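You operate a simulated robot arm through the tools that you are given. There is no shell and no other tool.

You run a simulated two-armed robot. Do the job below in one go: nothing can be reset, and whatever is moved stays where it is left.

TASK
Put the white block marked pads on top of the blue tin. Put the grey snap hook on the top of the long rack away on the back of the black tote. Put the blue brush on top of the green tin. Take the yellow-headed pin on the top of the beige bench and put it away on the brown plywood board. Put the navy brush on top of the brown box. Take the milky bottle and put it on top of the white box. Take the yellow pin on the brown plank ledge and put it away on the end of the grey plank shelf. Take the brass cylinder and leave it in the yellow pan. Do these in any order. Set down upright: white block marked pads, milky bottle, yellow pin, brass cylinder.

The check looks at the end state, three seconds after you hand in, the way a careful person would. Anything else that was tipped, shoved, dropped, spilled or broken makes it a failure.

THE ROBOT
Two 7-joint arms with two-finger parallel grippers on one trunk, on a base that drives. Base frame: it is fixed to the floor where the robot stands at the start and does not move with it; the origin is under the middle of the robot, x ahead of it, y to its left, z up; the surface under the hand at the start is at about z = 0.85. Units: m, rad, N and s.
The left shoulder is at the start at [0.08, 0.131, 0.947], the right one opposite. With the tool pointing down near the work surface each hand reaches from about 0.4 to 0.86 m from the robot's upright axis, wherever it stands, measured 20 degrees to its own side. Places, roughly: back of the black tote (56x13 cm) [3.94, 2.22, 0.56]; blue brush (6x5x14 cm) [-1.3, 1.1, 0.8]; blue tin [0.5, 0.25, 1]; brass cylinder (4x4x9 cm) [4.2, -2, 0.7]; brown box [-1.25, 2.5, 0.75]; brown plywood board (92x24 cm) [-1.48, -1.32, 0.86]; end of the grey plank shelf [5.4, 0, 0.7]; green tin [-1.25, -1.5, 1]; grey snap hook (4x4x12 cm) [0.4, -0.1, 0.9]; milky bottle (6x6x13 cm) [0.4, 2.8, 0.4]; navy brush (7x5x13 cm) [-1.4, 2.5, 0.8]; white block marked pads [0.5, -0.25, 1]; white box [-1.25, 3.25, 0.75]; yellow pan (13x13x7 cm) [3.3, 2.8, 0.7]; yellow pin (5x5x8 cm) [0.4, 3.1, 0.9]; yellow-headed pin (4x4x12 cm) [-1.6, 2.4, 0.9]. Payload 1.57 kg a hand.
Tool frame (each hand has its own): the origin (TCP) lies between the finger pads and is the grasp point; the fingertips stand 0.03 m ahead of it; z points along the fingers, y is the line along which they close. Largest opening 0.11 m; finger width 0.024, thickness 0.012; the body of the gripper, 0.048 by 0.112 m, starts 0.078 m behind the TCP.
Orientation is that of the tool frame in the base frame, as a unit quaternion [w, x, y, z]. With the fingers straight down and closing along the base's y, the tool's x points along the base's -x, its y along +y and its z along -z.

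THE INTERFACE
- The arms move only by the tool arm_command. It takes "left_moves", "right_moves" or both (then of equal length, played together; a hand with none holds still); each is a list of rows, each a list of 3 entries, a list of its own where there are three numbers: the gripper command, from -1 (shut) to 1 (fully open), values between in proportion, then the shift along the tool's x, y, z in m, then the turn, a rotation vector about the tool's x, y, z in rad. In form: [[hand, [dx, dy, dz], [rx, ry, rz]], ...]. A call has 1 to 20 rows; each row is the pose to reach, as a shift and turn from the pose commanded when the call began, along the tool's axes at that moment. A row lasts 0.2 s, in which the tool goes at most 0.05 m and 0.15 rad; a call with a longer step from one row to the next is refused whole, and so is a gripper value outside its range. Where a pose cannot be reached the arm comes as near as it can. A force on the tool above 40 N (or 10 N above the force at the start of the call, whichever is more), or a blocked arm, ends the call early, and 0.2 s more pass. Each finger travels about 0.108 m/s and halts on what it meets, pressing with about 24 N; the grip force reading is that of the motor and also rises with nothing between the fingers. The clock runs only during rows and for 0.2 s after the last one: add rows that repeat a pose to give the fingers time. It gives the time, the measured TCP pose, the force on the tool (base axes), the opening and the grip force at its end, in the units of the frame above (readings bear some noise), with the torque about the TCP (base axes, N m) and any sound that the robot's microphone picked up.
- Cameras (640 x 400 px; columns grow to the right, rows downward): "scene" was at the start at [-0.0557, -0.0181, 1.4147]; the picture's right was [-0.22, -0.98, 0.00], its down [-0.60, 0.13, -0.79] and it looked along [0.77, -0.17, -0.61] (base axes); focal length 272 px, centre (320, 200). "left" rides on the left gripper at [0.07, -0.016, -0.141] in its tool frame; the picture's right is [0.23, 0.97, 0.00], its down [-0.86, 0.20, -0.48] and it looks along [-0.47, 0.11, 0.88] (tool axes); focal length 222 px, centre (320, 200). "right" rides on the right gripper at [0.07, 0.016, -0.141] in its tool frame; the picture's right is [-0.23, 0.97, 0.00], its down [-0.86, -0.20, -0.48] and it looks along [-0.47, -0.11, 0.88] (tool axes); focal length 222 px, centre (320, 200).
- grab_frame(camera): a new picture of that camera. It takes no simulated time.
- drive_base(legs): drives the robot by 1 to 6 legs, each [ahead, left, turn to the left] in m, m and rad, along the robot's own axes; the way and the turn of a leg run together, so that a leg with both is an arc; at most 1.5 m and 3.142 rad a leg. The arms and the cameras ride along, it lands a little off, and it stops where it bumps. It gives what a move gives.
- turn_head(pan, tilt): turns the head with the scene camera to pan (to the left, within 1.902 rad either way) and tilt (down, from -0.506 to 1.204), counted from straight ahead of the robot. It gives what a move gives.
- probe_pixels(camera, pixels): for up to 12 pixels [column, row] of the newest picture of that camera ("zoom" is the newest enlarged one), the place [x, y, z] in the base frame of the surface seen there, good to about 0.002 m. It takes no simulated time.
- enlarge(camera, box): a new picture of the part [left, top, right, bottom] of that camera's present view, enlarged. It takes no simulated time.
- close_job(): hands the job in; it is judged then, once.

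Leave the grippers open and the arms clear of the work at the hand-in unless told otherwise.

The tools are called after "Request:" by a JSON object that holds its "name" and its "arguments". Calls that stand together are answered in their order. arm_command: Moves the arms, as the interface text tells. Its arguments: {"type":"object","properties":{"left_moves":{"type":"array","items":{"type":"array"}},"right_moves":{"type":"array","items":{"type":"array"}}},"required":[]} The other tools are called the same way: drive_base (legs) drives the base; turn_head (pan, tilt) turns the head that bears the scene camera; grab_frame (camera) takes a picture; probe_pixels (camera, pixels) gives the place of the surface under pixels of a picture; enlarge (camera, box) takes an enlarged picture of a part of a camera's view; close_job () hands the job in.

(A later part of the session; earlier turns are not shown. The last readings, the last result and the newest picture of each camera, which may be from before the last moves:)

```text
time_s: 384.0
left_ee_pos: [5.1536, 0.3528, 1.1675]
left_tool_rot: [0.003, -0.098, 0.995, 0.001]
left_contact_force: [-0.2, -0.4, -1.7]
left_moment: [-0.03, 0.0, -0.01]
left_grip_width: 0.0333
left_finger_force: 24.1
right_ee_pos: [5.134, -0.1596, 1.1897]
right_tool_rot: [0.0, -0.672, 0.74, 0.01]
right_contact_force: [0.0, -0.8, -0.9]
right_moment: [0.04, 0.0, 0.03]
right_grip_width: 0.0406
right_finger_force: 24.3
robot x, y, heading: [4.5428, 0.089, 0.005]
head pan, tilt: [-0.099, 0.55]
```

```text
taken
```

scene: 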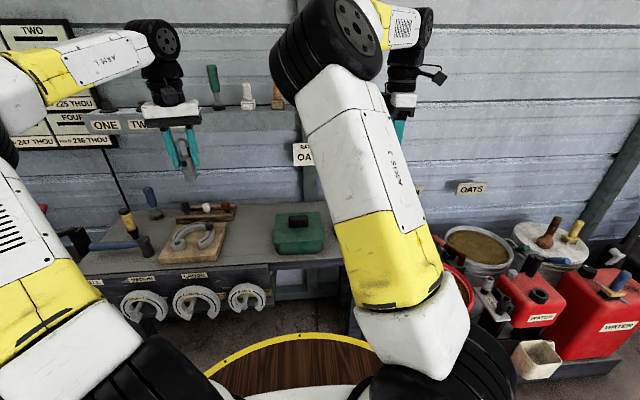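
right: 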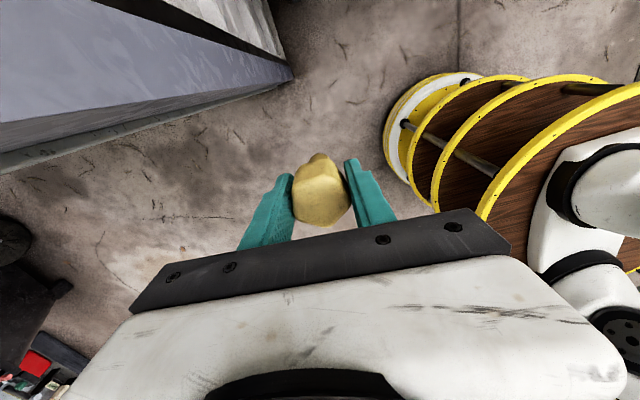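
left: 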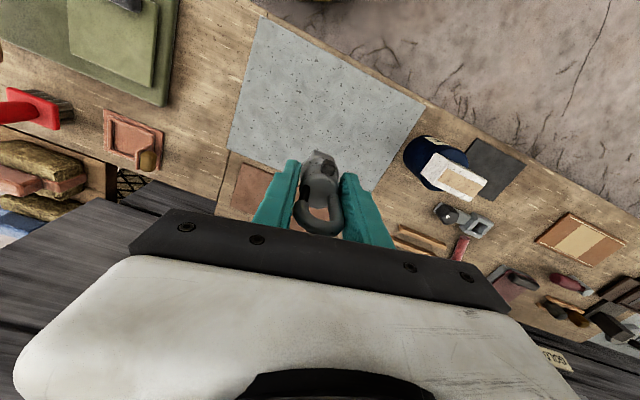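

My right arm hides the shelf's end; I'll use the right wrist camera.

Request:
{"name": "grab_frame", "arguments": {"camera": "right"}}

Request:
{"name": "enlarge", "arguments": {"camera": "right", "box": [0, 60, 320, 260]}}

```text
taken
```

right: 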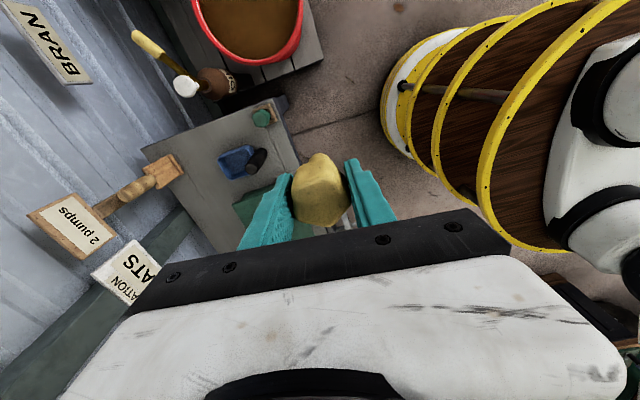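

```text
2.00 times, centred on (160, 160) of right
```

zoom: 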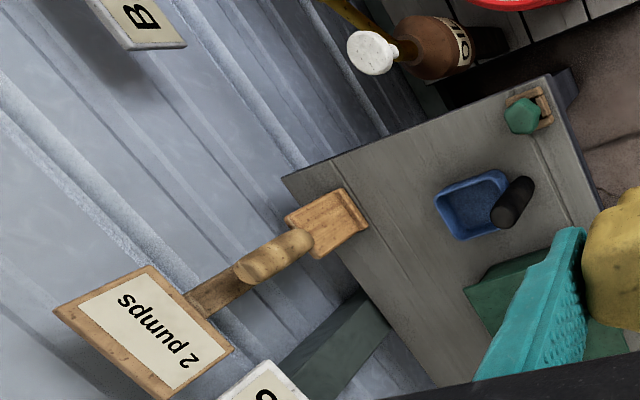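

I'll probe the items and free areas at the shelf's end.

Request:
{"name": "probe_pixels", "arguments": {"camera": "zoom", "pixels": [[420, 140], [400, 170], [380, 200], [450, 120], [300, 175], [570, 110], [525, 115], [465, 175], [530, 185], [365, 225], [340, 200], [420, 300]]}}

Request:
{"name": "probe_pixels", "arguments": {"camera": "zoom", "pixels": [[285, 180], [545, 80], [510, 90], [440, 195], [450, 230], [490, 285], [190, 300], [260, 260], [340, 255], [600, 200], [480, 140], [500, 150]]}}

```text
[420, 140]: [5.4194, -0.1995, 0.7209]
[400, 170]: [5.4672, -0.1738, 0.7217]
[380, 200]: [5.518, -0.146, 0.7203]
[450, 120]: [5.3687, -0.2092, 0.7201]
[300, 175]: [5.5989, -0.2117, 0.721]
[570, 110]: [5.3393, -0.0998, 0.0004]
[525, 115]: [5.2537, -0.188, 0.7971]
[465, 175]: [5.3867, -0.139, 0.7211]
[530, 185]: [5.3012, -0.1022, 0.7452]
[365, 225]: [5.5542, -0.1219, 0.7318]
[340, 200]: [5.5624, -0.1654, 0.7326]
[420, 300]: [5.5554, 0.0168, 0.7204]
```

```text
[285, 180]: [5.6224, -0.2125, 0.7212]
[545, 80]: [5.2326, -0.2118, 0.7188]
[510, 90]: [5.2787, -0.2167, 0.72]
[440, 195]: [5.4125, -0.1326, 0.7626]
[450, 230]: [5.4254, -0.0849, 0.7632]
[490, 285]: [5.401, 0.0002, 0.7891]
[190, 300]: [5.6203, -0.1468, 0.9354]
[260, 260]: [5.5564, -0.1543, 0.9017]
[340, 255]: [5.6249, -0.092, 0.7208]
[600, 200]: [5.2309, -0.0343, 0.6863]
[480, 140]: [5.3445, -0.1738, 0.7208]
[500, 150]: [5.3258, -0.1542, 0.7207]
```

I've found a free spot near (5.44,-0.172) on the shelf end. Before driving closer, I'll probe the horseshoes below the shelf front for base clearance.

Request:
{"name": "probe_pixels", "arguments": {"camera": "scene", "pixels": [[190, 320], [245, 310], [140, 320], [250, 275], [300, 285], [180, 90], [245, 110], [300, 155], [400, 105]]}}

```text
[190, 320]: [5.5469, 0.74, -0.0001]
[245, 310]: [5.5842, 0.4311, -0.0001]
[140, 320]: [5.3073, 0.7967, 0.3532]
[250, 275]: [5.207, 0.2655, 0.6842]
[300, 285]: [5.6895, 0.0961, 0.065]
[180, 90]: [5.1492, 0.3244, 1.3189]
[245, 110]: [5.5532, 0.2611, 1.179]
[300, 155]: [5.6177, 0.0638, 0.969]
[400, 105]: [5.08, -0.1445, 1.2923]
```

Bench front is at x=5.21, so standing at x≈4.74 is fine. I'll drive 0.19 m forward.

Request:
{"name": "drive_base", "arguments": {"legs": [[0.19, 0, 0]]}}

Request:
{"name": "grab_frame", "arguments": {"camera": "right"}}

```text
time_s: 385.5
left_ee_pos: [5.3425, 0.3542, 1.1678]
left_tool_rot: [0.002, -0.097, 0.995, -0.001]
left_contact_force: [-0.7, -1.0, -1.3]
left_moment: [0.03, -0.02, 0.01]
left_grip_width: 0.0334
left_finger_force: 24.0
right_ee_pos: [5.3222, -0.1599, 1.1894]
right_tool_rot: [0.001, -0.671, 0.741, 0.01]
right_contact_force: [0.1, -0.3, -1.4]
right_moment: [-0.03, 0.02, 0.01]
right_grip_width: 0.0408
right_finger_force: 23.6
robot x, y, heading: [4.7342, 0.09, 0.002]
head pan, tilt: [-0.099, 0.55]
```

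```text
taken
```

right: 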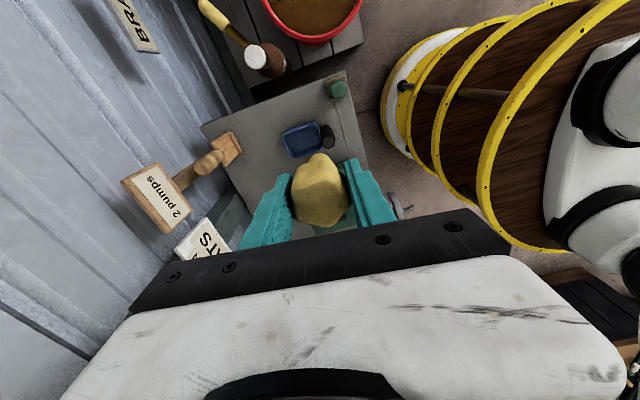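

I'll move the pin over the spot (5.44,-0.172), squaring the tool, and lower to z≈0.93 for a check.

Request:
{"name": "arm_command", "arguments": {"right_moves": [[-1, [0, -0.039, 0], [0.0045, 0.005, 0]], [-1, [0, -0.079, 0], [0.009, 0.01, 0]], [-1, [0.0003, -0.1183, 0], [0.0135, 0.0147, 0]], [-1, [0.0003, -0.1183, 0.045], [0.0135, 0.0147, 0]], [-1, [0.0003, -0.1183, 0.09], [0.0135, 0.0147, 0]], [-1, [0.0003, -0.1183, 0.135], [0.0135, 0.0147, 0]], [-1, [0.0003, -0.1183, 0.18], [0.0135, 0.0147, 0]], [-1, [0.0003, -0.1183, 0.225], [0.0135, 0.0147, 0]], [-1, [0.0003, -0.1183, 0.26], [0.0135, 0.0147, 0]], [-1, [0.0003, -0.1183, 0.26], [0.0135, 0.0147, 0]]]}}

Request:
{"name": "grab_frame", "arguments": {"camera": "right"}}

Request:
{"name": "grab_frame", "arguments": {"camera": "scene"}}

```text
time_s: 387.7
left_ee_pos: [5.343, 0.3521, 1.1683]
left_tool_rot: [0.002, -0.096, 0.995, 0.001]
left_contact_force: [0.6, -1.0, -1.9]
left_moment: [-0.03, 0.04, 0.01]
left_grip_width: 0.0328
left_finger_force: 24.3
right_ee_pos: [5.4366, -0.1649, 0.9261]
right_tool_rot: [-0.001, -0.671, 0.742, 0.0]
right_contact_force: [0.0, 0.0, -0.1]
right_moment: [0.0, 0.0, 0.0]
right_grip_width: 0.0407
right_finger_force: 24.0
robot x, y, heading: [4.735, 0.0936, 0.006]
head pan, tilt: [-0.099, 0.55]
```

```text
taken
```

right: 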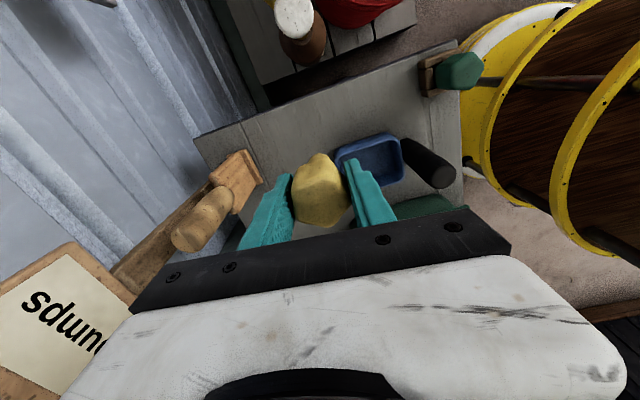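

```text
taken
```

scene: 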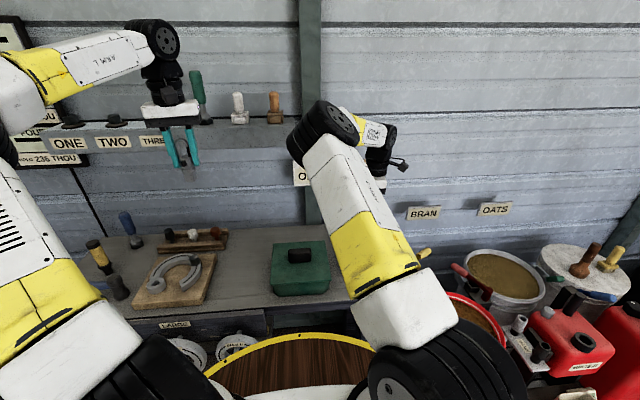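

I'll probe the blue tray's near edges and the scraper's handle in this view, to be sure the fingers clear them.

Request:
{"name": "probe_pixels", "arguments": {"camera": "right", "pixels": [[338, 155], [345, 150], [390, 138], [402, 178], [430, 165], [200, 225], [215, 195], [250, 165], [235, 205], [300, 150], [280, 165], [310, 110]]}}

```text
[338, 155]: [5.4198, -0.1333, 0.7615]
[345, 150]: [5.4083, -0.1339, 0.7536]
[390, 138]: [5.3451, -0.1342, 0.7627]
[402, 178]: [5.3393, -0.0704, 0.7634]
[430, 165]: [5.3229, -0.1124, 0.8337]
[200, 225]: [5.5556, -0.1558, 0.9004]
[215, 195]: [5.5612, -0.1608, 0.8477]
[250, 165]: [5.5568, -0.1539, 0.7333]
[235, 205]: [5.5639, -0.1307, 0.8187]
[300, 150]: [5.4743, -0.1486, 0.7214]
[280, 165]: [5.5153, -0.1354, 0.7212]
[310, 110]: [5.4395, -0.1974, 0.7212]
```

Clear. I'll shift 8 mm to -y and lower to about 4 mm above the shelf.

Request:
{"name": "arm_command", "arguments": {"right_moves": [[-1, [0.008, 0, 0.02], [0, 0, 0]], [-1, [0.008, 0, 0.06], [0, 0, 0]], [-1, [0.008, 0, 0.1], [0, 0, 0]], [-1, [0.008, 0, 0.125], [0, 0, 0]], [-1, [0.008, 0, 0.137], [0, 0, 0]], [-1, [0.008, 0, 0.137], [0, 0, 0]]]}}

Request:
{"name": "grab_frame", "arguments": {"camera": "right"}}

```text
time_s: 389.1
left_ee_pos: [5.3421, 0.3542, 1.1682]
left_tool_rot: [0.002, -0.097, 0.995, 0.0]
left_contact_force: [-0.1, -0.5, -2.1]
left_moment: [0.01, -0.01, 0.02]
left_grip_width: 0.0332
left_finger_force: 24.0
right_ee_pos: [5.4333, -0.1766, 0.7885]
right_tool_rot: [0.0, -0.671, 0.742, 0.0]
right_contact_force: [0.4, -0.4, -1.4]
right_moment: [0.02, 0.01, 0.03]
right_grip_width: 0.0405
right_finger_force: 23.5
robot x, y, heading: [4.7339, 0.092, 0.007]
head pan, tilt: [-0.099, 0.55]
```

```text
taken
```

right: 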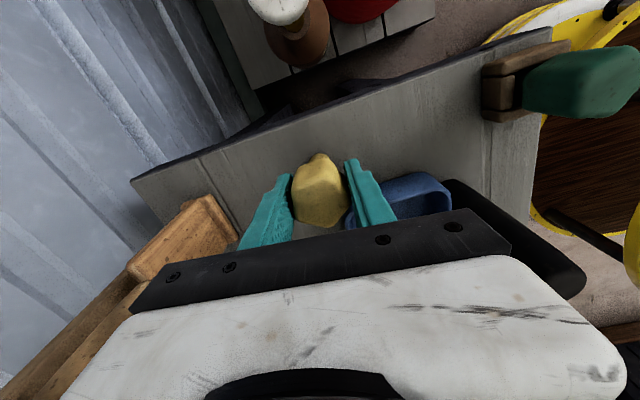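

I'll ease down the last few millimetres until contact.

Request:
{"name": "arm_command", "arguments": {"right_moves": [[-1, [0, 0, 0.002], [0, 0, 0]], [-1, [0, 0, 0.0035], [0, 0, 0]], [-1, [0, 0, 0.0045], [0, 0, 0]], [-1, [0, 0, 0.0045], [0, 0, 0]]]}}

```text
time_s: 390.1
left_ee_pos: [5.3418, 0.3541, 1.1695]
left_tool_rot: [0.001, -0.096, 0.995, 0.001]
left_contact_force: [0.0, 0.5, -1.2]
left_moment: [-0.04, -0.02, -0.04]
left_grip_width: 0.0331
left_finger_force: 24.0
right_ee_pos: [5.4359, -0.1748, 0.7844]
right_tool_rot: [-0.001, -0.671, 0.741, 0.001]
right_contact_force: [-0.2, 0.8, -0.8]
right_moment: [-0.01, 0.0, 0.0]
right_grip_width: 0.0407
right_finger_force: 24.3
robot x, y, heading: [4.7376, 0.0908, 0.004]
head pan, tilt: [-0.099, 0.55]
```

No contact yet. I'll go another 3 mm in small steps.

Request:
{"name": "arm_command", "arguments": {"right_moves": [[-1, [0, 0, 0.001], [0, 0, 0]], [-1, [0, 0, 0.002], [0, 0, 0]], [-1, [0, 0, 0.003], [0, 0, 0]], [-1, [0, 0, 0.003], [0, 0, 0]]]}}

```text
time_s: 391.1
left_ee_pos: [5.3427, 0.3542, 1.168]
left_tool_rot: [0.002, -0.098, 0.995, 0.0]
left_contact_force: [-0.7, -0.6, -1.5]
left_moment: [0.02, 0.02, 0.02]
left_grip_width: 0.033
left_finger_force: 23.9
right_ee_pos: [5.4336, -0.1756, 0.7832]
right_tool_rot: [0.0, -0.67, 0.742, 0.001]
right_contact_force: [0.6, -0.5, -0.5]
right_moment: [0.0, -0.01, 0.01]
right_grip_width: 0.0406
right_finger_force: 24.4
robot x, y, heading: [4.735, 0.0904, 0.004]
head pan, tilt: [-0.099, 0.55]
```

Still no contact. I'll check where the pin's head top is relative to the TCP, in case it slipped a bit at the door jamb.

Request:
{"name": "grab_frame", "arguments": {"camera": "right"}}

Request:
{"name": "probe_pixels", "arguments": {"camera": "right", "pixels": [[320, 200], [320, 215], [320, 185], [318, 160], [335, 200], [305, 200], [270, 140], [330, 130]]}}

```text
taken
```

right: 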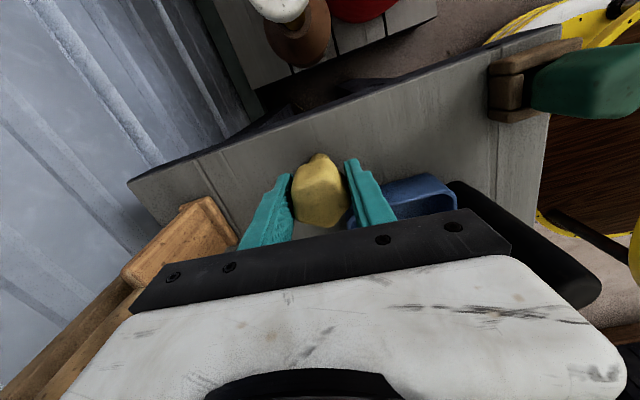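

```text
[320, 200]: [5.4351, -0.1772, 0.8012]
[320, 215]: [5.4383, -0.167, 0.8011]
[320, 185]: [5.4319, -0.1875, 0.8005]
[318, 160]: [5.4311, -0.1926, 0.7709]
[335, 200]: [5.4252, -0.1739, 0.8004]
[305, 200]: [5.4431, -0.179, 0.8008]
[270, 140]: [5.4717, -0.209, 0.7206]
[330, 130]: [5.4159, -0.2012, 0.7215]
```

The head top is at 0.801, so the foot is within about a millimetre of the shelf. I'll go 2 mm more.

Request:
{"name": "arm_command", "arguments": {"right_moves": [[-1, [0, 0, 0.001], [0, 0, 0]], [-1, [0, 0, 0.002], [0, 0, 0]], [-1, [0, 0, 0.002], [0, 0, 0]]]}}

```text
time_s: 391.9
left_ee_pos: [5.3424, 0.3526, 1.1688]
left_tool_rot: [0.001, -0.096, 0.995, 0.0]
left_contact_force: [0.3, 0.6, -1.1]
left_moment: [0.0, -0.03, 0.03]
left_grip_width: 0.0331
left_finger_force: 23.8
right_ee_pos: [5.4347, -0.1746, 0.7829]
right_tool_rot: [0.001, -0.671, 0.741, 0.0]
right_contact_force: [-1.1, -0.6, 19.3]
right_moment: [-0.03, 0.04, -0.06]
right_grip_width: 0.0409
right_finger_force: 24.5
robot x, y, heading: [4.7344, 0.0886, 0.001]
head pan, tilt: [-0.099, 0.55]
```

Contact (19 N). I'll relax 1.5 mm, then open to about 6.5 cm and rise.

Request:
{"name": "arm_command", "arguments": {"right_moves": [[-1, [0, 0, -0.001], [0, 0, 0]], [-1, [0, 0, -0.0015], [0, 0, 0]], [-1, [0, 0, -0.0015], [0, 0, 0]]]}}

```text
time_s: 392.7
left_ee_pos: [5.342, 0.3525, 1.1688]
left_tool_rot: [0.002, -0.097, 0.995, 0.0]
left_contact_force: [-0.5, -1.0, -1.7]
left_moment: [0.0, 0.0, 0.01]
left_grip_width: 0.0332
left_finger_force: 24.1
right_ee_pos: [5.4359, -0.1756, 0.7814]
right_tool_rot: [0.0, -0.671, 0.742, 0.0]
right_contact_force: [3.1, -2.9, 14.0]
right_moment: [-0.08, -0.18, -0.01]
right_grip_width: 0.0405
right_finger_force: 23.8
robot x, y, heading: [4.7375, 0.0897, 0.008]
head pan, tilt: [-0.099, 0.55]
```

Request:
{"name": "arm_command", "arguments": {"right_moves": [[-1, [0, 0, -0.001], [0, 0, 0]], [-1, [0, 0, -0.0015], [0, 0, 0]], [-1, [0, 0, -0.0015], [0, 0, 0]]]}}

```text
time_s: 393.5
left_ee_pos: [5.3428, 0.3534, 1.1683]
left_tool_rot: [0.002, -0.097, 0.995, -0.001]
left_contact_force: [1.1, 0.6, -0.9]
left_moment: [-0.02, 0.01, -0.02]
left_grip_width: 0.0329
left_finger_force: 24.2
right_ee_pos: [5.4361, -0.1727, 0.7831]
right_tool_rot: [-0.001, -0.671, 0.741, 0.001]
right_contact_force: [0.5, 1.0, -0.1]
right_moment: [0.0, 0.0, -0.01]
right_grip_width: 0.0408
right_finger_force: 23.7
robot x, y, heading: [4.7358, 0.091, 0.002]
head pan, tilt: [-0.099, 0.55]
```

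Force-free now. I'll open to 6.6 cm and rise straight up.

Request:
{"name": "arm_command", "arguments": {"right_moves": [[-0.1, [0, 0, 0.0007], [0, 0, 0]], [0.1, [0, 0, 0.0007], [0, 0, 0]], [0.2, [0, 0, 0.0007], [0, 0, 0]], [0.2, [0, 0, 0], [0, 0, 0]], [0.2, [0, 0, -0.03], [0, 0, 0]], [0.2, [0, 0, -0.07], [0, 0, 0]], [0.2, [0, 0, -0.11], [0, 0, 0]], [0.2, [0, 0, -0.15], [0, 0, 0]], [0.2, [0, 0, -0.15], [0, 0, 0]]]}}

Request:
{"name": "grab_frame", "arguments": {"camera": "right"}}

```text
time_s: 395.5
left_ee_pos: [5.3419, 0.3541, 1.1682]
left_tool_rot: [0.001, -0.097, 0.995, 0.0]
left_contact_force: [0.5, -1.0, -1.2]
left_moment: [0.01, 0.03, 0.02]
left_grip_width: 0.0328
left_finger_force: 24.0
right_ee_pos: [5.4359, -0.1744, 0.937]
right_tool_rot: [-0.001, -0.671, 0.742, 0.001]
right_contact_force: [0.2, 0.4, 0.6]
right_moment: [-0.03, 0.01, 0.02]
right_grip_width: 0.066
right_finger_force: 0.1
robot x, y, heading: [4.7367, 0.0907, 0.0]
head pan, tilt: [-0.099, 0.55]
```

```text
taken
```

right: 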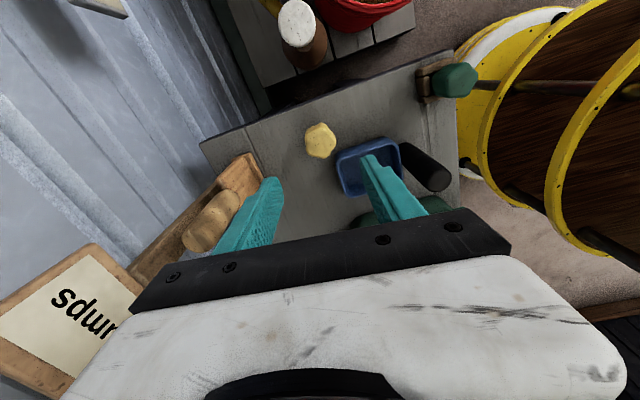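

The yellow pin stands upright on the shelf's end. I'll raise the right hand to travel height and back away.

Request:
{"name": "arm_command", "arguments": {"right_moves": [[0.2, [0, 0, -0.045], [0, 0, 0]], [0.2, [0, 0, -0.09], [0, 0, 0]], [0.2, [0, 0.03, -0.13], [0, 0, 0]], [0.4, [0, 0.06, -0.17], [0, 0, 0]], [0.6, [0, 0.09, -0.21], [0, 0, 0]], [0.8, [0, 0.118, -0.25], [0, 0, 0]], [1, [0, 0.118, -0.25], [0, 0, 0]]]}}

Request:
{"name": "drive_base", "arguments": {"legs": [[-0.3, 0, 0]]}}

Request:
{"name": "grab_frame", "arguments": {"camera": "scene"}}

```text
time_s: 397.1
left_ee_pos: [5.3421, 0.3523, 1.1677]
left_tool_rot: [0.002, -0.096, 0.995, 0.0]
left_contact_force: [0.2, 0.9, -2.0]
left_moment: [0.0, -0.02, -0.01]
left_grip_width: 0.0329
left_finger_force: 23.9
right_ee_pos: [5.319, -0.168, 1.1859]
right_tool_rot: [0.0, -0.671, 0.741, 0.001]
right_contact_force: [-0.4, -0.3, 0.7]
right_moment: [-0.02, 0.02, 0.02]
right_grip_width: 0.1101
right_finger_force: 0.1
robot x, y, heading: [4.7373, 0.0889, 0.005]
head pan, tilt: [-0.099, 0.55]
```

```text
time_s: 399.1
left_ee_pos: [5.0507, 0.3538, 1.168]
left_tool_rot: [0.002, -0.098, 0.995, -0.001]
left_contact_force: [0.1, 0.1, -1.0]
left_moment: [0.01, 0.02, 0.02]
left_grip_width: 0.0332
left_finger_force: 24.1
right_ee_pos: [5.0304, -0.1675, 1.1847]
right_tool_rot: [0.0, -0.672, 0.74, 0.001]
right_contact_force: [-0.5, -0.1, -0.2]
right_moment: [0.01, 0.0, 0.01]
right_grip_width: 0.1101
right_finger_force: 0.0
robot x, y, heading: [4.4434, 0.0906, 0.004]
head pan, tilt: [-0.099, 0.55]
```

```text
taken
```

scene: 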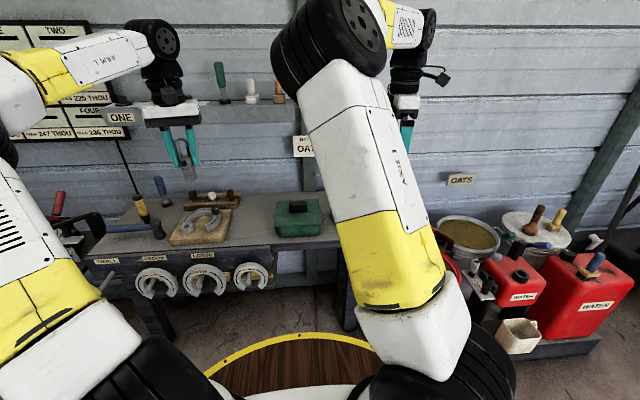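

Next, the brass cylinder on the wheelbarrow at (4.19,-2.02). I'll drive diagonally back and right to about (3.55,-1.77), passing between cart and cans.

Request:
{"name": "drive_base", "arguments": {"legs": [[-0.45, -0.93, 0], [-0.45, -0.93, 0]]}}

Request:
{"name": "grab_frame", "arguments": {"camera": "right"}}

Request:
{"name": "grab_frame", "arguments": {"camera": "scene"}}

```text
time_s: 409.4
left_ee_pos: [4.1774, -1.526, 1.1677]
left_tool_rot: [0.001, -0.101, 0.995, 0.0]
left_contact_force: [0.2, -0.6, -1.6]
left_moment: [-0.02, 0.02, 0.01]
left_grip_width: 0.0331
left_finger_force: 24.1
right_ee_pos: [4.1572, -2.049, 1.186]
right_tool_rot: [-0.001, -0.674, 0.738, 0.0]
right_contact_force: [0.5, 0.0, -0.9]
right_moment: [0.01, -0.05, 0.01]
right_grip_width: 0.1102
right_finger_force: 0.0
robot x, y, heading: [3.5735, -1.7972, 0.013]
head pan, tilt: [-0.099, 0.55]
```

```text
taken
```

right: 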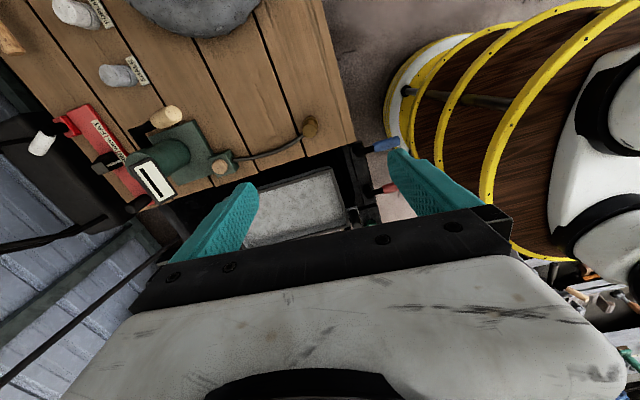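

```text
taken
```

scene: 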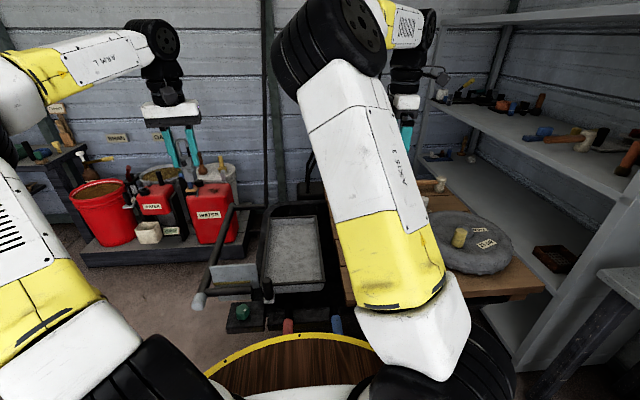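

The brass cylinder is at (309,128) in the right view, near a curved rod from the green pump. I'll enlarge it.

Request:
{"name": "enlarge", "arguments": {"camera": "right", "box": [200, 90, 360, 200]}}

Request:
{"name": "probe_pixels", "arguments": {"camera": "right", "pixels": [[309, 125], [310, 132], [303, 128], [316, 126], [295, 143], [270, 152], [290, 110], [330, 130]]}}

```text
3.64 times, centred on (280, 145) of right
```

zoom: 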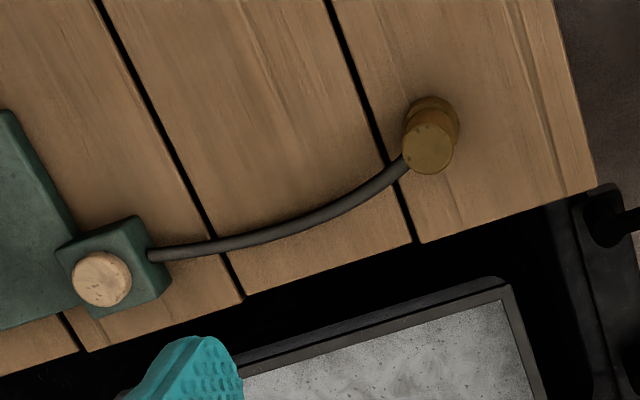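

```text
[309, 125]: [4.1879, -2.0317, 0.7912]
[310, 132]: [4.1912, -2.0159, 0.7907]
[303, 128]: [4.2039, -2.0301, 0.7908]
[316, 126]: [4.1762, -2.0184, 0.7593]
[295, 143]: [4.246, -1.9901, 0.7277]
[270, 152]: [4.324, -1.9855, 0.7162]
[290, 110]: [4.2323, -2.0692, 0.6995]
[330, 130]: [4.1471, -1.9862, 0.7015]
```

A hose runs up to the cylinder's back-left side. I'll yaw the tool 0.5 rad clockwise so the fingers straddle away from the hose, move over the cylinder, and lower to z≈0.95 for a closer look.

Request:
{"name": "arm_command", "arguments": {"right_moves": [[0.8, [-0.007, -0.0077, 0], [0, 0, 0.125]], [0.6, [-0.014, -0.0153, 0.01], [0, 0, 0.25]], [0.5, [-0.021, -0.023, 0.03], [0, 0, 0.375]], [0.5, [-0.0279, -0.0306, 0.06], [0, 0, 0.5]], [0.5, [-0.0279, -0.0306, 0.1], [0, 0, 0.5]], [0.5, [-0.0279, -0.0306, 0.14], [0, 0, 0.5]], [0.5, [-0.0279, -0.0306, 0.18], [0, 0, 0.5]], [0.5, [-0.0279, -0.0306, 0.22], [0, 0, 0.5]], [0.5, [-0.0279, -0.0306, 0.24], [0, 0, 0.5]], [0.5, [-0.0279, -0.0306, 0.24], [0, 0, 0.5]]]}}

Request:
{"name": "grab_frame", "arguments": {"camera": "right"}}

Request:
{"name": "grab_frame", "arguments": {"camera": "scene"}}

```text
time_s: 411.6
left_ee_pos: [4.1758, -1.5267, 1.1684]
left_tool_rot: [0.002, -0.101, 0.995, 0.0]
left_contact_force: [0.1, -1.1, -1.2]
left_moment: [0.02, 0.0, -0.01]
left_grip_width: 0.0332
left_finger_force: 23.9
right_ee_pos: [4.1893, -2.0248, 0.9435]
right_tool_rot: [0.0, -0.471, 0.882, 0.0]
right_contact_force: [0.5, 0.0, -0.3]
right_moment: [-0.02, -0.04, 0.0]
right_grip_width: 0.0825
right_finger_force: 0.0
robot x, y, heading: [3.5704, -1.7923, 0.014]
head pan, tilt: [-0.099, 0.55]
```

```text
taken
```

right: 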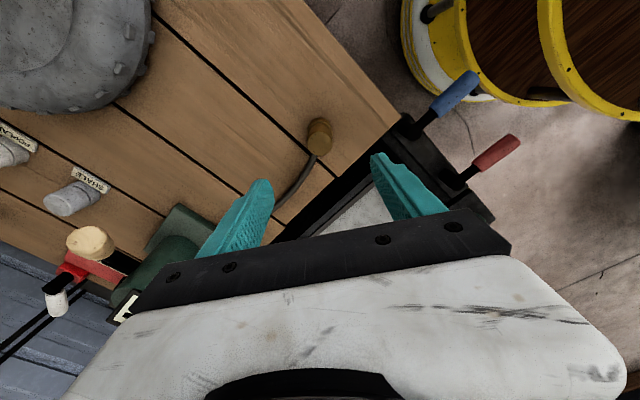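

```text
taken
```

scene: 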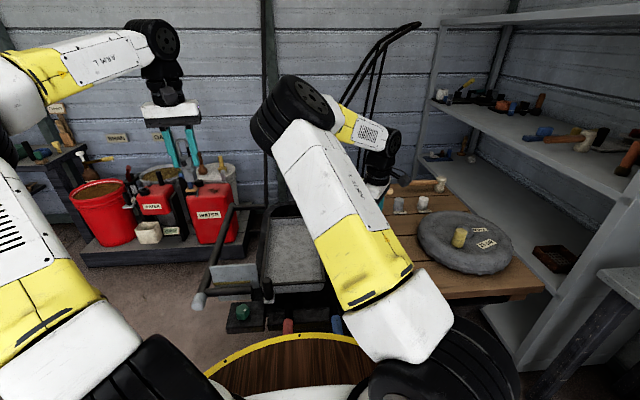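

Good. I'll probe the cylinder's top for exact alignment.

Request:
{"name": "enlarge", "arguments": {"camera": "right", "box": [280, 100, 360, 170]}}

Request:
{"name": "probe_pixels", "arguments": {"camera": "right", "pixels": [[321, 140], [311, 140], [331, 140], [321, 130], [319, 150], [320, 125], [305, 165]]}}

```text
5.71 times, centred on (320, 135) of right
```

zoom: 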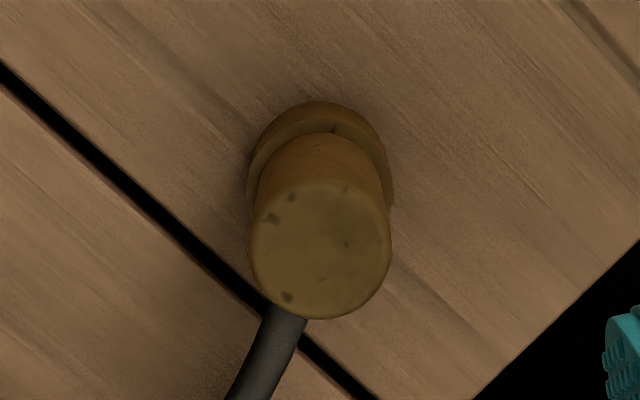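

```text
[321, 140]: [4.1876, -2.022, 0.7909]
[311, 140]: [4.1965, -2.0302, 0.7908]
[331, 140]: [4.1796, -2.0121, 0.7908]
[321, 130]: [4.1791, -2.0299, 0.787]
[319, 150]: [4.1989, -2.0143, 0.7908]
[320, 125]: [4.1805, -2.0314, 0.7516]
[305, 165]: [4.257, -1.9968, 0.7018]
```

Top centre (4.1895,-2.0205). I'll descend to TCP z≈0.768 (gripping the upper part), fingers opened 8 cm.

Request:
{"name": "arm_command", "arguments": {"right_moves": [[0.5, [-0.0036, 0.0024, 0.04], [0, 0, 0]], [0.5, [-0.0036, 0.0024, 0.08], [0, 0, 0]], [0.5, [-0.0036, 0.0024, 0.12], [0, 0, 0]], [0.5, [-0.0036, 0.0024, 0.155], [0, 0, 0]], [0.5, [-0.0036, 0.0024, 0.1755], [0, 0, 0]], [0.5, [-0.0036, 0.0024, 0.1755], [0, 0, 0]]]}}

Request:
{"name": "grab_frame", "arguments": {"camera": "right"}}

```text
time_s: 413.0
left_ee_pos: [4.1754, -1.527, 1.1683]
left_tool_rot: [0.001, -0.101, 0.995, 0.001]
left_contact_force: [-0.4, -0.4, -0.5]
left_moment: [0.0, 0.01, 0.02]
left_grip_width: 0.0331
left_finger_force: 24.5
right_ee_pos: [4.1893, -2.0169, 0.7719]
right_tool_rot: [0.0, -0.471, 0.882, 0.0]
right_contact_force: [-0.4, 0.1, -0.2]
right_moment: [-0.03, 0.04, 0.02]
right_grip_width: 0.0827
right_finger_force: 0.1
robot x, y, heading: [3.5709, -1.7953, 0.01]
head pan, tilt: [-0.099, 0.55]
```

```text
taken
```

right: 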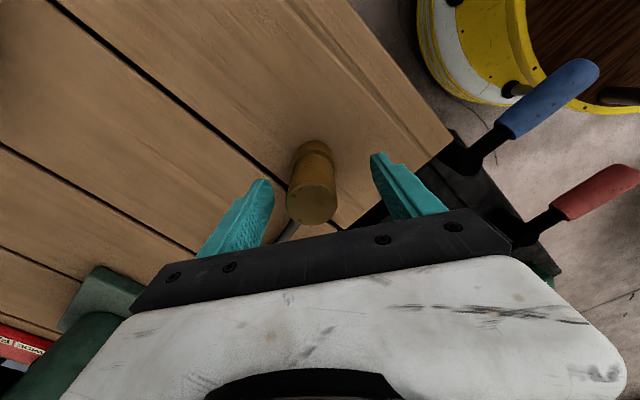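

The cylinder is between the fingers, clear of the hose. I'll close.

Request:
{"name": "arm_command", "arguments": {"right_moves": [[-1, [0, 0, 0], [0, 0, 0]], [-1, [0, 0, 0], [0, 0, 0]], [-1, [0, 0, 0], [0, 0, 0]], [-1, [0, 0, 0], [0, 0, 0]]]}}

Request:
{"name": "arm_command", "arguments": {"right_moves": [[-1, [0, 0, -0.015], [0, 0, 0]], [-1, [0, 0, -0.03], [0, 0, 0]], [-1, [0, 0, -0.045], [0, 0, 0]], [-1, [0, 0, -0.045], [0, 0, 0]]]}}

Request:
{"name": "grab_frame", "arguments": {"camera": "right"}}

```text
time_s: 414.0
left_ee_pos: [4.176, -1.5267, 1.1671]
left_tool_rot: [0.001, -0.1, 0.995, 0.0]
left_contact_force: [0.6, -0.2, -1.3]
left_moment: [0.02, -0.02, -0.01]
left_grip_width: 0.0329
left_finger_force: 24.1
right_ee_pos: [4.1882, -2.0163, 0.7722]
right_tool_rot: [0.0, -0.471, 0.882, 0.001]
right_contact_force: [1.4, -0.1, 0.6]
right_moment: [-0.09, -0.11, 0.02]
right_grip_width: 0.0333
right_finger_force: 23.8
robot x, y, heading: [3.5731, -1.7943, 0.013]
head pan, tilt: [-0.099, 0.55]
```

```text
time_s: 415.0
left_ee_pos: [4.1755, -1.5267, 1.1674]
left_tool_rot: [0.002, -0.101, 0.995, 0.0]
left_contact_force: [0.3, 0.4, -1.7]
left_moment: [0.01, -0.01, -0.01]
left_grip_width: 0.033
left_finger_force: 23.9
right_ee_pos: [4.189, -2.0189, 0.8169]
right_tool_rot: [-0.001, -0.471, 0.882, 0.001]
right_contact_force: [-0.2, 1.0, -2.0]
right_moment: [0.01, -0.03, 0.0]
right_grip_width: 0.0334
right_finger_force: 23.6
robot x, y, heading: [3.5709, -1.7929, 0.011]
head pan, tilt: [-0.099, 0.55]
```

```text
taken
```

right: 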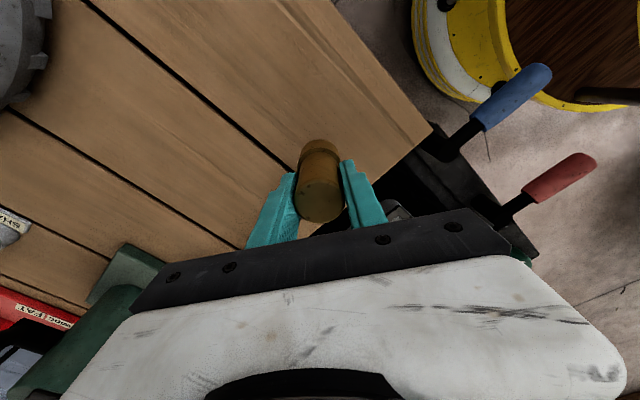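

The cylinder came free of the hose. I'll lift it to travel height.

Request:
{"name": "arm_command", "arguments": {"right_moves": [[-1, [0, 0, -0.045], [0, 0, 0]], [-1, [0, 0, -0.09], [0, 0, 0]], [-1, [0, 0, -0.135], [0, 0, 0]], [-1, [0, 0, -0.18], [0, 0, 0]], [-1, [0, 0, -0.225], [0, 0, 0]], [-1, [0, 0, -0.27], [0, 0, 0]], [-1, [0, 0, -0.315], [0, 0, 0]], [-1, [0, 0, -0.36], [0, 0, 0]], [-1, [0, 0, -0.36], [0, 0, 0]]]}}

Request:
{"name": "turn_head", "arguments": {"pan": 1.3, "tilt": 0.35}}

Request:
{"name": "grab_frame", "arguments": {"camera": "scene"}}

Request:
{"name": "grab_frame", "arguments": {"camera": "right"}}

```text
time_s: 417.0
left_ee_pos: [4.1752, -1.527, 1.1686]
left_tool_rot: [0.002, -0.101, 0.995, 0.0]
left_contact_force: [0.1, 0.7, -1.3]
left_moment: [0.01, 0.03, -0.01]
left_grip_width: 0.0329
left_finger_force: 24.0
right_ee_pos: [4.1917, -2.0176, 1.1747]
right_tool_rot: [0.0, -0.471, 0.882, 0.001]
right_contact_force: [0.0, 0.4, -1.0]
right_moment: [0.03, 0.02, 0.03]
right_grip_width: 0.0333
right_finger_force: 23.8
robot x, y, heading: [3.5703, -1.7956, 0.01]
head pan, tilt: [-0.099, 0.55]
```

```text
time_s: 418.6
left_ee_pos: [4.176, -1.5264, 1.1683]
left_tool_rot: [0.002, -0.101, 0.995, 0.001]
left_contact_force: [-0.2, 0.0, -1.1]
left_moment: [0.03, 0.01, 0.02]
left_grip_width: 0.0329
left_finger_force: 23.8
right_ee_pos: [4.192, -2.0177, 1.1746]
right_tool_rot: [0.0, -0.471, 0.882, 0.001]
right_contact_force: [0.0, 0.6, -2.2]
right_moment: [0.03, 0.03, -0.01]
right_grip_width: 0.0334
right_finger_force: 24.8
robot x, y, heading: [3.5736, -1.7995, 0.017]
head pan, tilt: [1.3, 0.351]
```

```text
taken
```

scene: 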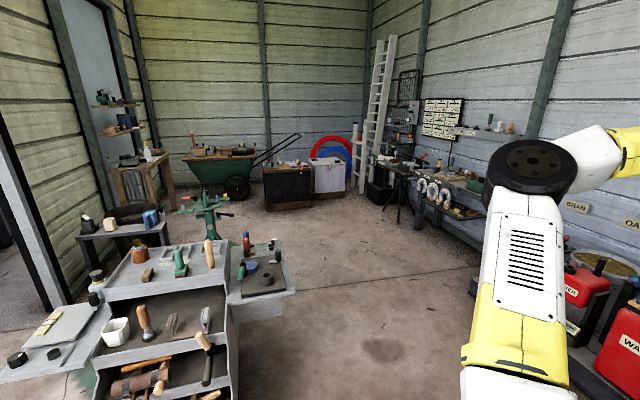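

```text
taken
```

right: 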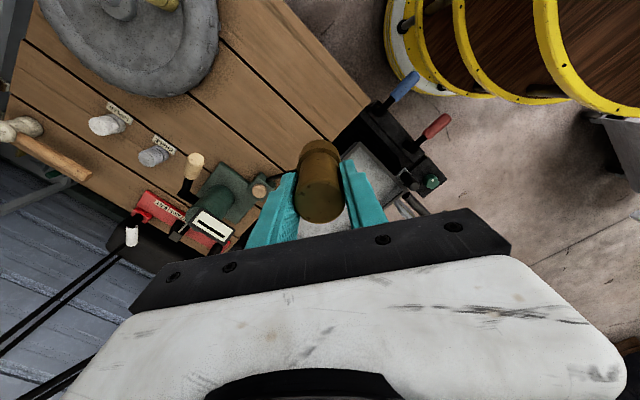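

I see a black tote at (285,185) and a green wheelbarrow at (220,165) in the far corner. I'll enlarge that area.

Request:
{"name": "enlarge", "arguments": {"camera": "scene", "box": [170, 110, 370, 220]}}

Request:
{"name": "probe_pixels", "arguments": {"camera": "zoom", "pixels": [[370, 185], [330, 190], [420, 180], [370, 205], [370, 170], [500, 180], [240, 130], [150, 130], [200, 125], [400, 300], [160, 250], [560, 300]]}}

```text
3.20 times, centred on (270, 165) of scene
```

zoom: 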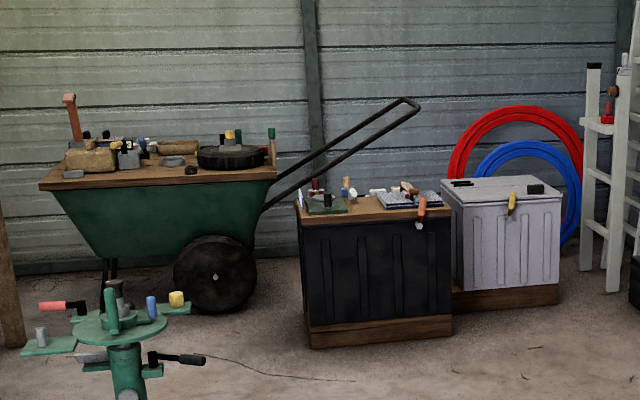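

```text
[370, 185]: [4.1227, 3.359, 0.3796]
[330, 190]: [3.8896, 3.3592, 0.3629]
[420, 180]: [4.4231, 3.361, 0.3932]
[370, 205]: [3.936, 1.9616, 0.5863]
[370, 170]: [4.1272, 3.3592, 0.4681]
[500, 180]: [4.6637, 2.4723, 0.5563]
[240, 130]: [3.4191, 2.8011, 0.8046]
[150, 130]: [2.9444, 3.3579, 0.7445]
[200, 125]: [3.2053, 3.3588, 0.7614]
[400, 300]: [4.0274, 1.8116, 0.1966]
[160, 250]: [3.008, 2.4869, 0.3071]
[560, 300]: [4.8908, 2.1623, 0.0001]
```

The black tote is around (3.95,2.0) with its top at z≈0.59. I'll turn left to face +y, shift right to x≈4.1, and drive up to y≈0.8.

Request:
{"name": "drive_base", "arguments": {"legs": [[0, 0, 1.555], [0, -0.5, 0], [1.3, 0, 0], [1.2, 0, 0]]}}

Request:
{"name": "turn_head", "arguments": {"pan": 0.0, "tilt": 0.55}}

Request:
{"name": "grab_frame", "arguments": {"camera": "scene"}}

Request:
{"name": "turn_head", "arguments": {"pan": 0.5, "tilt": 0.4}}

Request:
{"name": "grab_frame", "arguments": {"camera": "scene"}}

```text
time_s: 423.8
left_ee_pos: [3.424, -1.1891, 1.1693]
left_tool_rot: [-0.002, 0.768, -0.641, -0.002]
left_contact_force: [-0.2, -0.7, -2.7]
left_moment: [0.03, -0.06, -0.01]
left_grip_width: 0.0332
left_finger_force: 24.3
right_ee_pos: [3.9145, -1.182, 1.1752]
right_tool_rot: [0.0, 0.953, -0.302, -0.001]
right_contact_force: [-0.2, 0.6, -2.4]
right_moment: [-0.02, 0.01, 0.03]
right_grip_width: 0.0331
right_finger_force: 24.0
robot x, y, heading: [3.6775, -1.7972, 1.566]
head pan, tilt: [1.3, 0.351]
stopped in leg 2: the robot was blocked; the commanded pose is now the measured one
```

```text
time_s: 425.3
left_ee_pos: [3.426, -1.1885, 1.1702]
left_tool_rot: [-0.001, 0.767, -0.641, -0.002]
left_contact_force: [-0.2, 0.6, -1.4]
left_moment: [0.03, -0.02, -0.01]
left_grip_width: 0.033
left_finger_force: 23.6
right_ee_pos: [3.9158, -1.1834, 1.1754]
right_tool_rot: [-0.001, 0.953, -0.303, 0.0]
right_contact_force: [0.2, -1.0, -1.7]
right_moment: [-0.01, -0.03, 0.01]
right_grip_width: 0.0333
right_finger_force: 23.8
robot x, y, heading: [3.6767, -1.7972, 1.564]
head pan, tilt: [0.0, 0.55]
```

```text
taken
```

scene: 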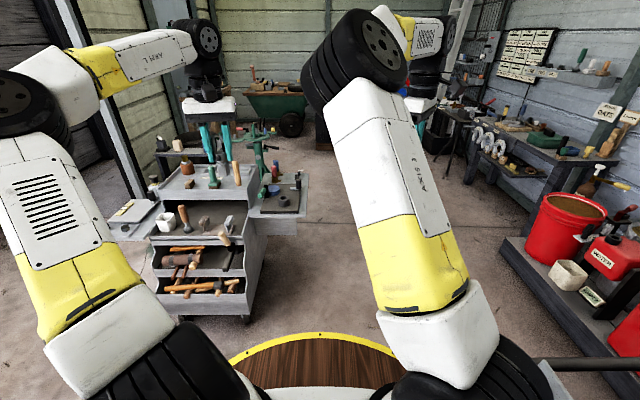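

```text
time_s: 426.2
left_ee_pos: [3.4244, -1.1891, 1.1706]
left_tool_rot: [-0.002, 0.767, -0.641, -0.002]
left_contact_force: [0.1, 0.0, -1.8]
left_moment: [0.0, -0.03, -0.02]
left_grip_width: 0.0327
left_finger_force: 23.5
right_ee_pos: [3.9167, -1.1834, 1.175]
right_tool_rot: [0.0, 0.953, -0.302, 0.001]
right_contact_force: [0.5, 0.8, -2.5]
right_moment: [-0.01, -0.04, 0.0]
right_grip_width: 0.0329
right_finger_force: 23.9
robot x, y, heading: [3.6814, -1.7954, 1.563]
head pan, tilt: [0.499, 0.4]
```

```text
taken
```

scene: 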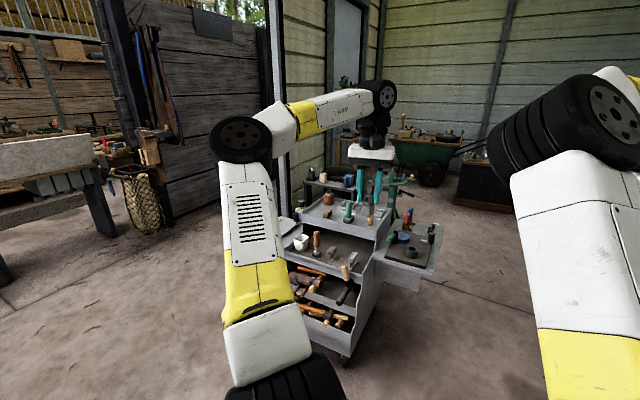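

The base bumped something on its right (the wheelbarrow's handles). I'll move 0.1 m away to the left and check the wheelbarrow.

Request:
{"name": "drive_base", "arguments": {"legs": [[0, 0.1, 0]]}}

Request:
{"name": "turn_head", "arguments": {"pan": -1.3, "tilt": 0.7}}

Request:
{"name": "grab_frame", "arguments": {"camera": "scene"}}

```text
time_s: 427.4
left_ee_pos: [3.3242, -1.1895, 1.1702]
left_tool_rot: [-0.002, 0.768, -0.641, -0.001]
left_contact_force: [0.5, 0.4, -2.3]
left_moment: [-0.07, 0.0, 0.01]
left_grip_width: 0.0332
left_finger_force: 24.2
right_ee_pos: [3.816, -1.1832, 1.1747]
right_tool_rot: [0.0, 0.953, -0.302, 0.0]
right_contact_force: [-0.6, -0.7, -1.2]
right_moment: [0.03, 0.01, 0.03]
right_grip_width: 0.0334
right_finger_force: 23.3
robot x, y, heading: [3.5806, -1.7961, 1.57]
head pan, tilt: [0.499, 0.4]
```

```text
time_s: 429.2
left_ee_pos: [3.3243, -1.1888, 1.1695]
left_tool_rot: [-0.001, 0.768, -0.64, -0.002]
left_contact_force: [0.1, -0.3, -2.5]
left_moment: [-0.03, 0.01, 0.0]
left_grip_width: 0.033
left_finger_force: 24.4
right_ee_pos: [3.815, -1.1817, 1.1751]
right_tool_rot: [0.0, 0.953, -0.303, 0.0]
right_contact_force: [-0.6, -1.6, -1.0]
right_moment: [0.0, 0.01, -0.03]
right_grip_width: 0.0332
right_finger_force: 24.3
robot x, y, heading: [3.5772, -1.7984, 1.573]
head pan, tilt: [-1.3, 0.7]
```

```text
taken
```

scene: 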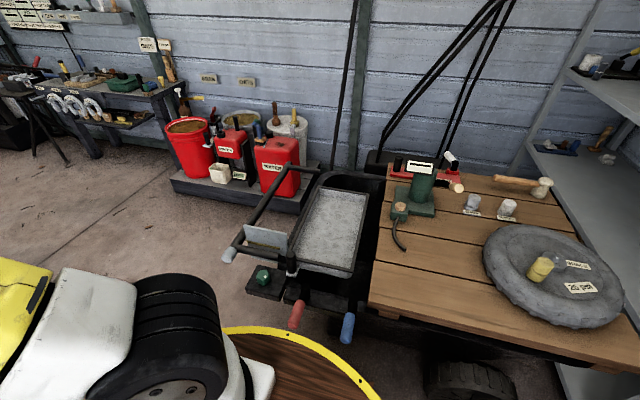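

All items on the wheelbarrow stand as before. I'll probe a few of them to confirm nothing moved.

Request:
{"name": "probe_pixels", "arguments": {"camera": "scene", "pixels": [[296, 313], [347, 328], [540, 265], [472, 200], [375, 300], [402, 240], [262, 275], [230, 255]]}}

```text
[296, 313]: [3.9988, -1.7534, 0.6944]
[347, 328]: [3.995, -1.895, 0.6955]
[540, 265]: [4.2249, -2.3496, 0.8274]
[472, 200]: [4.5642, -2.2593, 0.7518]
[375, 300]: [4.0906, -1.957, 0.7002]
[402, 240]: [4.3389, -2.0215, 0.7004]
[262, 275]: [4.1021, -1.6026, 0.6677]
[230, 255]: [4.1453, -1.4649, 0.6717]
```

Nothing moved. Now I'll look at the cart's right side to plan the way forward.

Request:
{"name": "turn_head", "arguments": {"pan": 0.2, "tilt": 0.55}}

Request:
{"name": "grab_frame", "arguments": {"camera": "scene"}}

```text
time_s: 430.8
left_ee_pos: [3.3236, -1.1893, 1.1695]
left_tool_rot: [-0.002, 0.768, -0.641, -0.002]
left_contact_force: [-0.1, -0.8, -0.9]
left_moment: [-0.01, 0.02, -0.02]
left_grip_width: 0.033
left_finger_force: 24.3
right_ee_pos: [3.8152, -1.1827, 1.1739]
right_tool_rot: [0.001, 0.953, -0.303, 0.0]
right_contact_force: [-0.8, -0.7, -1.7]
right_moment: [-0.01, -0.04, 0.01]
right_grip_width: 0.0332
right_finger_force: 24.2
robot x, y, heading: [3.5747, -1.7949, 1.569]
head pan, tilt: [0.201, 0.55]
```

```text
taken
```

scene: 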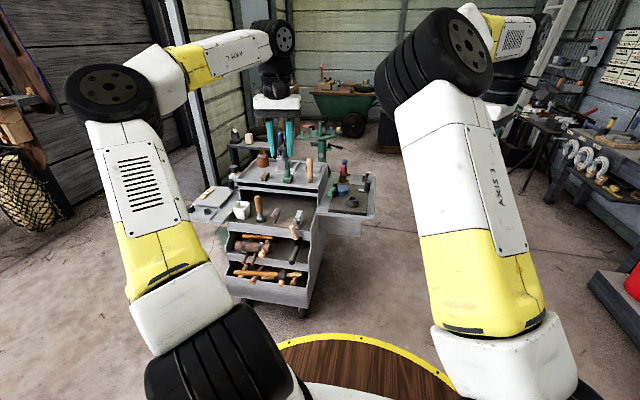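

Request:
{"name": "probe_pixels", "arguments": {"camera": "scene", "pixels": [[365, 215], [370, 185], [325, 210], [300, 310], [305, 300], [330, 235], [215, 220], [342, 175], [322, 130], [390, 250]]}}

```text
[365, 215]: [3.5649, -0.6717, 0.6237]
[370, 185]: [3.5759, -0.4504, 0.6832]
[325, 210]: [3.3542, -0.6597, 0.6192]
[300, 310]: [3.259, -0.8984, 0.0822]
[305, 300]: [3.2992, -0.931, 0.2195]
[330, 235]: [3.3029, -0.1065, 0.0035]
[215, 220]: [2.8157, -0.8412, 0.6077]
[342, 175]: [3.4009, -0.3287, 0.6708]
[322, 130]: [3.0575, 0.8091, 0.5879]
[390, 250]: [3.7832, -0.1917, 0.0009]
```

The cart's right flap reaches x≈3.58 (y -0.7..-0.3). I'll go 0.5 m forward, then diagonally to (4.2,-0.9), then straight on to y≈0.6.

Request:
{"name": "drive_base", "arguments": {"legs": [[0.5, 0, 0], [0.4, -0.625, 0], [1.5, 0, 0]]}}

Request:
{"name": "turn_head", "arguments": {"pan": 0.2, "tilt": 0.5}}

Request:
{"name": "grab_frame", "arguments": {"camera": "scene"}}

```text
time_s: 444.4
left_ee_pos: [3.8823, 1.2188, 1.1698]
left_tool_rot: [-0.001, 0.778, -0.628, -0.002]
left_contact_force: [-1.7, -0.3, -2.0]
left_moment: [-0.03, -0.03, -0.02]
left_grip_width: 0.033
left_finger_force: 23.9
right_ee_pos: [4.3736, 1.2433, 1.1742]
right_tool_rot: [0.0, 0.959, -0.285, -0.001]
right_contact_force: [-0.4, -0.1, -1.2]
right_moment: [-0.01, -0.01, 0.01]
right_grip_width: 0.033
right_finger_force: 23.5
robot x, y, heading: [4.1587, 0.6219, 1.605]
head pan, tilt: [0.201, 0.55]
```

```text
time_s: 445.0
left_ee_pos: [3.8807, 1.2185, 1.1698]
left_tool_rot: [-0.001, 0.779, -0.627, -0.002]
left_contact_force: [-0.3, 0.3, -1.7]
left_moment: [-0.04, 0.01, -0.02]
left_grip_width: 0.0331
left_finger_force: 24.1
right_ee_pos: [4.3732, 1.2427, 1.1739]
right_tool_rot: [0.0, 0.959, -0.285, 0.0]
right_contact_force: [-0.3, 0.6, -1.7]
right_moment: [-0.01, 0.0, -0.03]
right_grip_width: 0.0332
right_finger_force: 24.4
robot x, y, heading: [4.1574, 0.6188, 1.598]
head pan, tilt: [0.201, 0.499]
```

```text
taken
```

scene: 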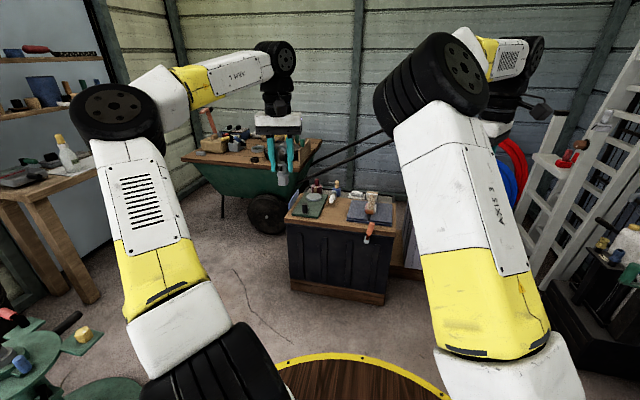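

Now the tote is in front of me at (340,215), and the green wheelbarrow at (250,160). I'll enlarge both.

Request:
{"name": "enlarge", "arguments": {"camera": "scene", "box": [270, 160, 430, 260]}}

Request:
{"name": "probe_pixels", "arguments": {"camera": "zoom", "pixels": [[200, 130], [300, 105], [350, 110], [150, 150], [440, 180], [300, 240], [330, 255], [80, 220], [500, 270], [270, 120], [400, 130], [220, 150]]}}

Request:
{"name": "enlarge", "arguments": {"camera": "scene", "box": [170, 90, 330, 200]}}

```text
4.00 times, centred on (350, 210) of scene
```

zoom: 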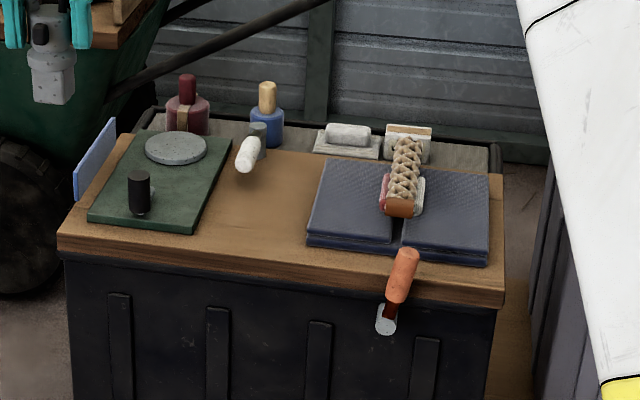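

```text
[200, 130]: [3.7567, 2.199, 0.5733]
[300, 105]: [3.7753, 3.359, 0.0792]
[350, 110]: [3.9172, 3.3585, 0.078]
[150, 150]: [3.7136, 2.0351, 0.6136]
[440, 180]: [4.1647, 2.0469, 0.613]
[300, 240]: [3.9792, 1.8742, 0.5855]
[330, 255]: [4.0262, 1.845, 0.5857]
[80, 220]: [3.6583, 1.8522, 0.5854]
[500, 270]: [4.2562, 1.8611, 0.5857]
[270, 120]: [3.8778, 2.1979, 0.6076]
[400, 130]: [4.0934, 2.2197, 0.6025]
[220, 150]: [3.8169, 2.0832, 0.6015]
```

```text
3.64 times, centred on (250, 145) of scene
```

zoom: 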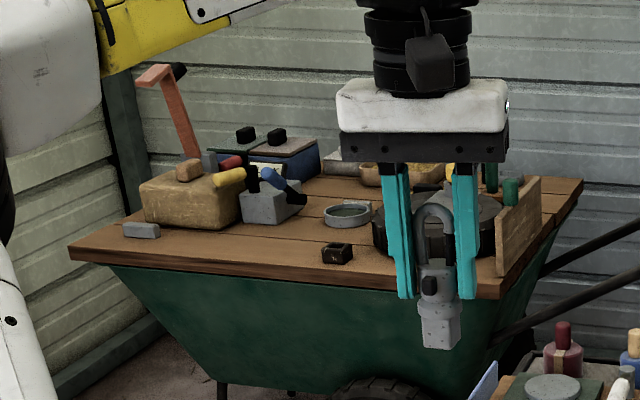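

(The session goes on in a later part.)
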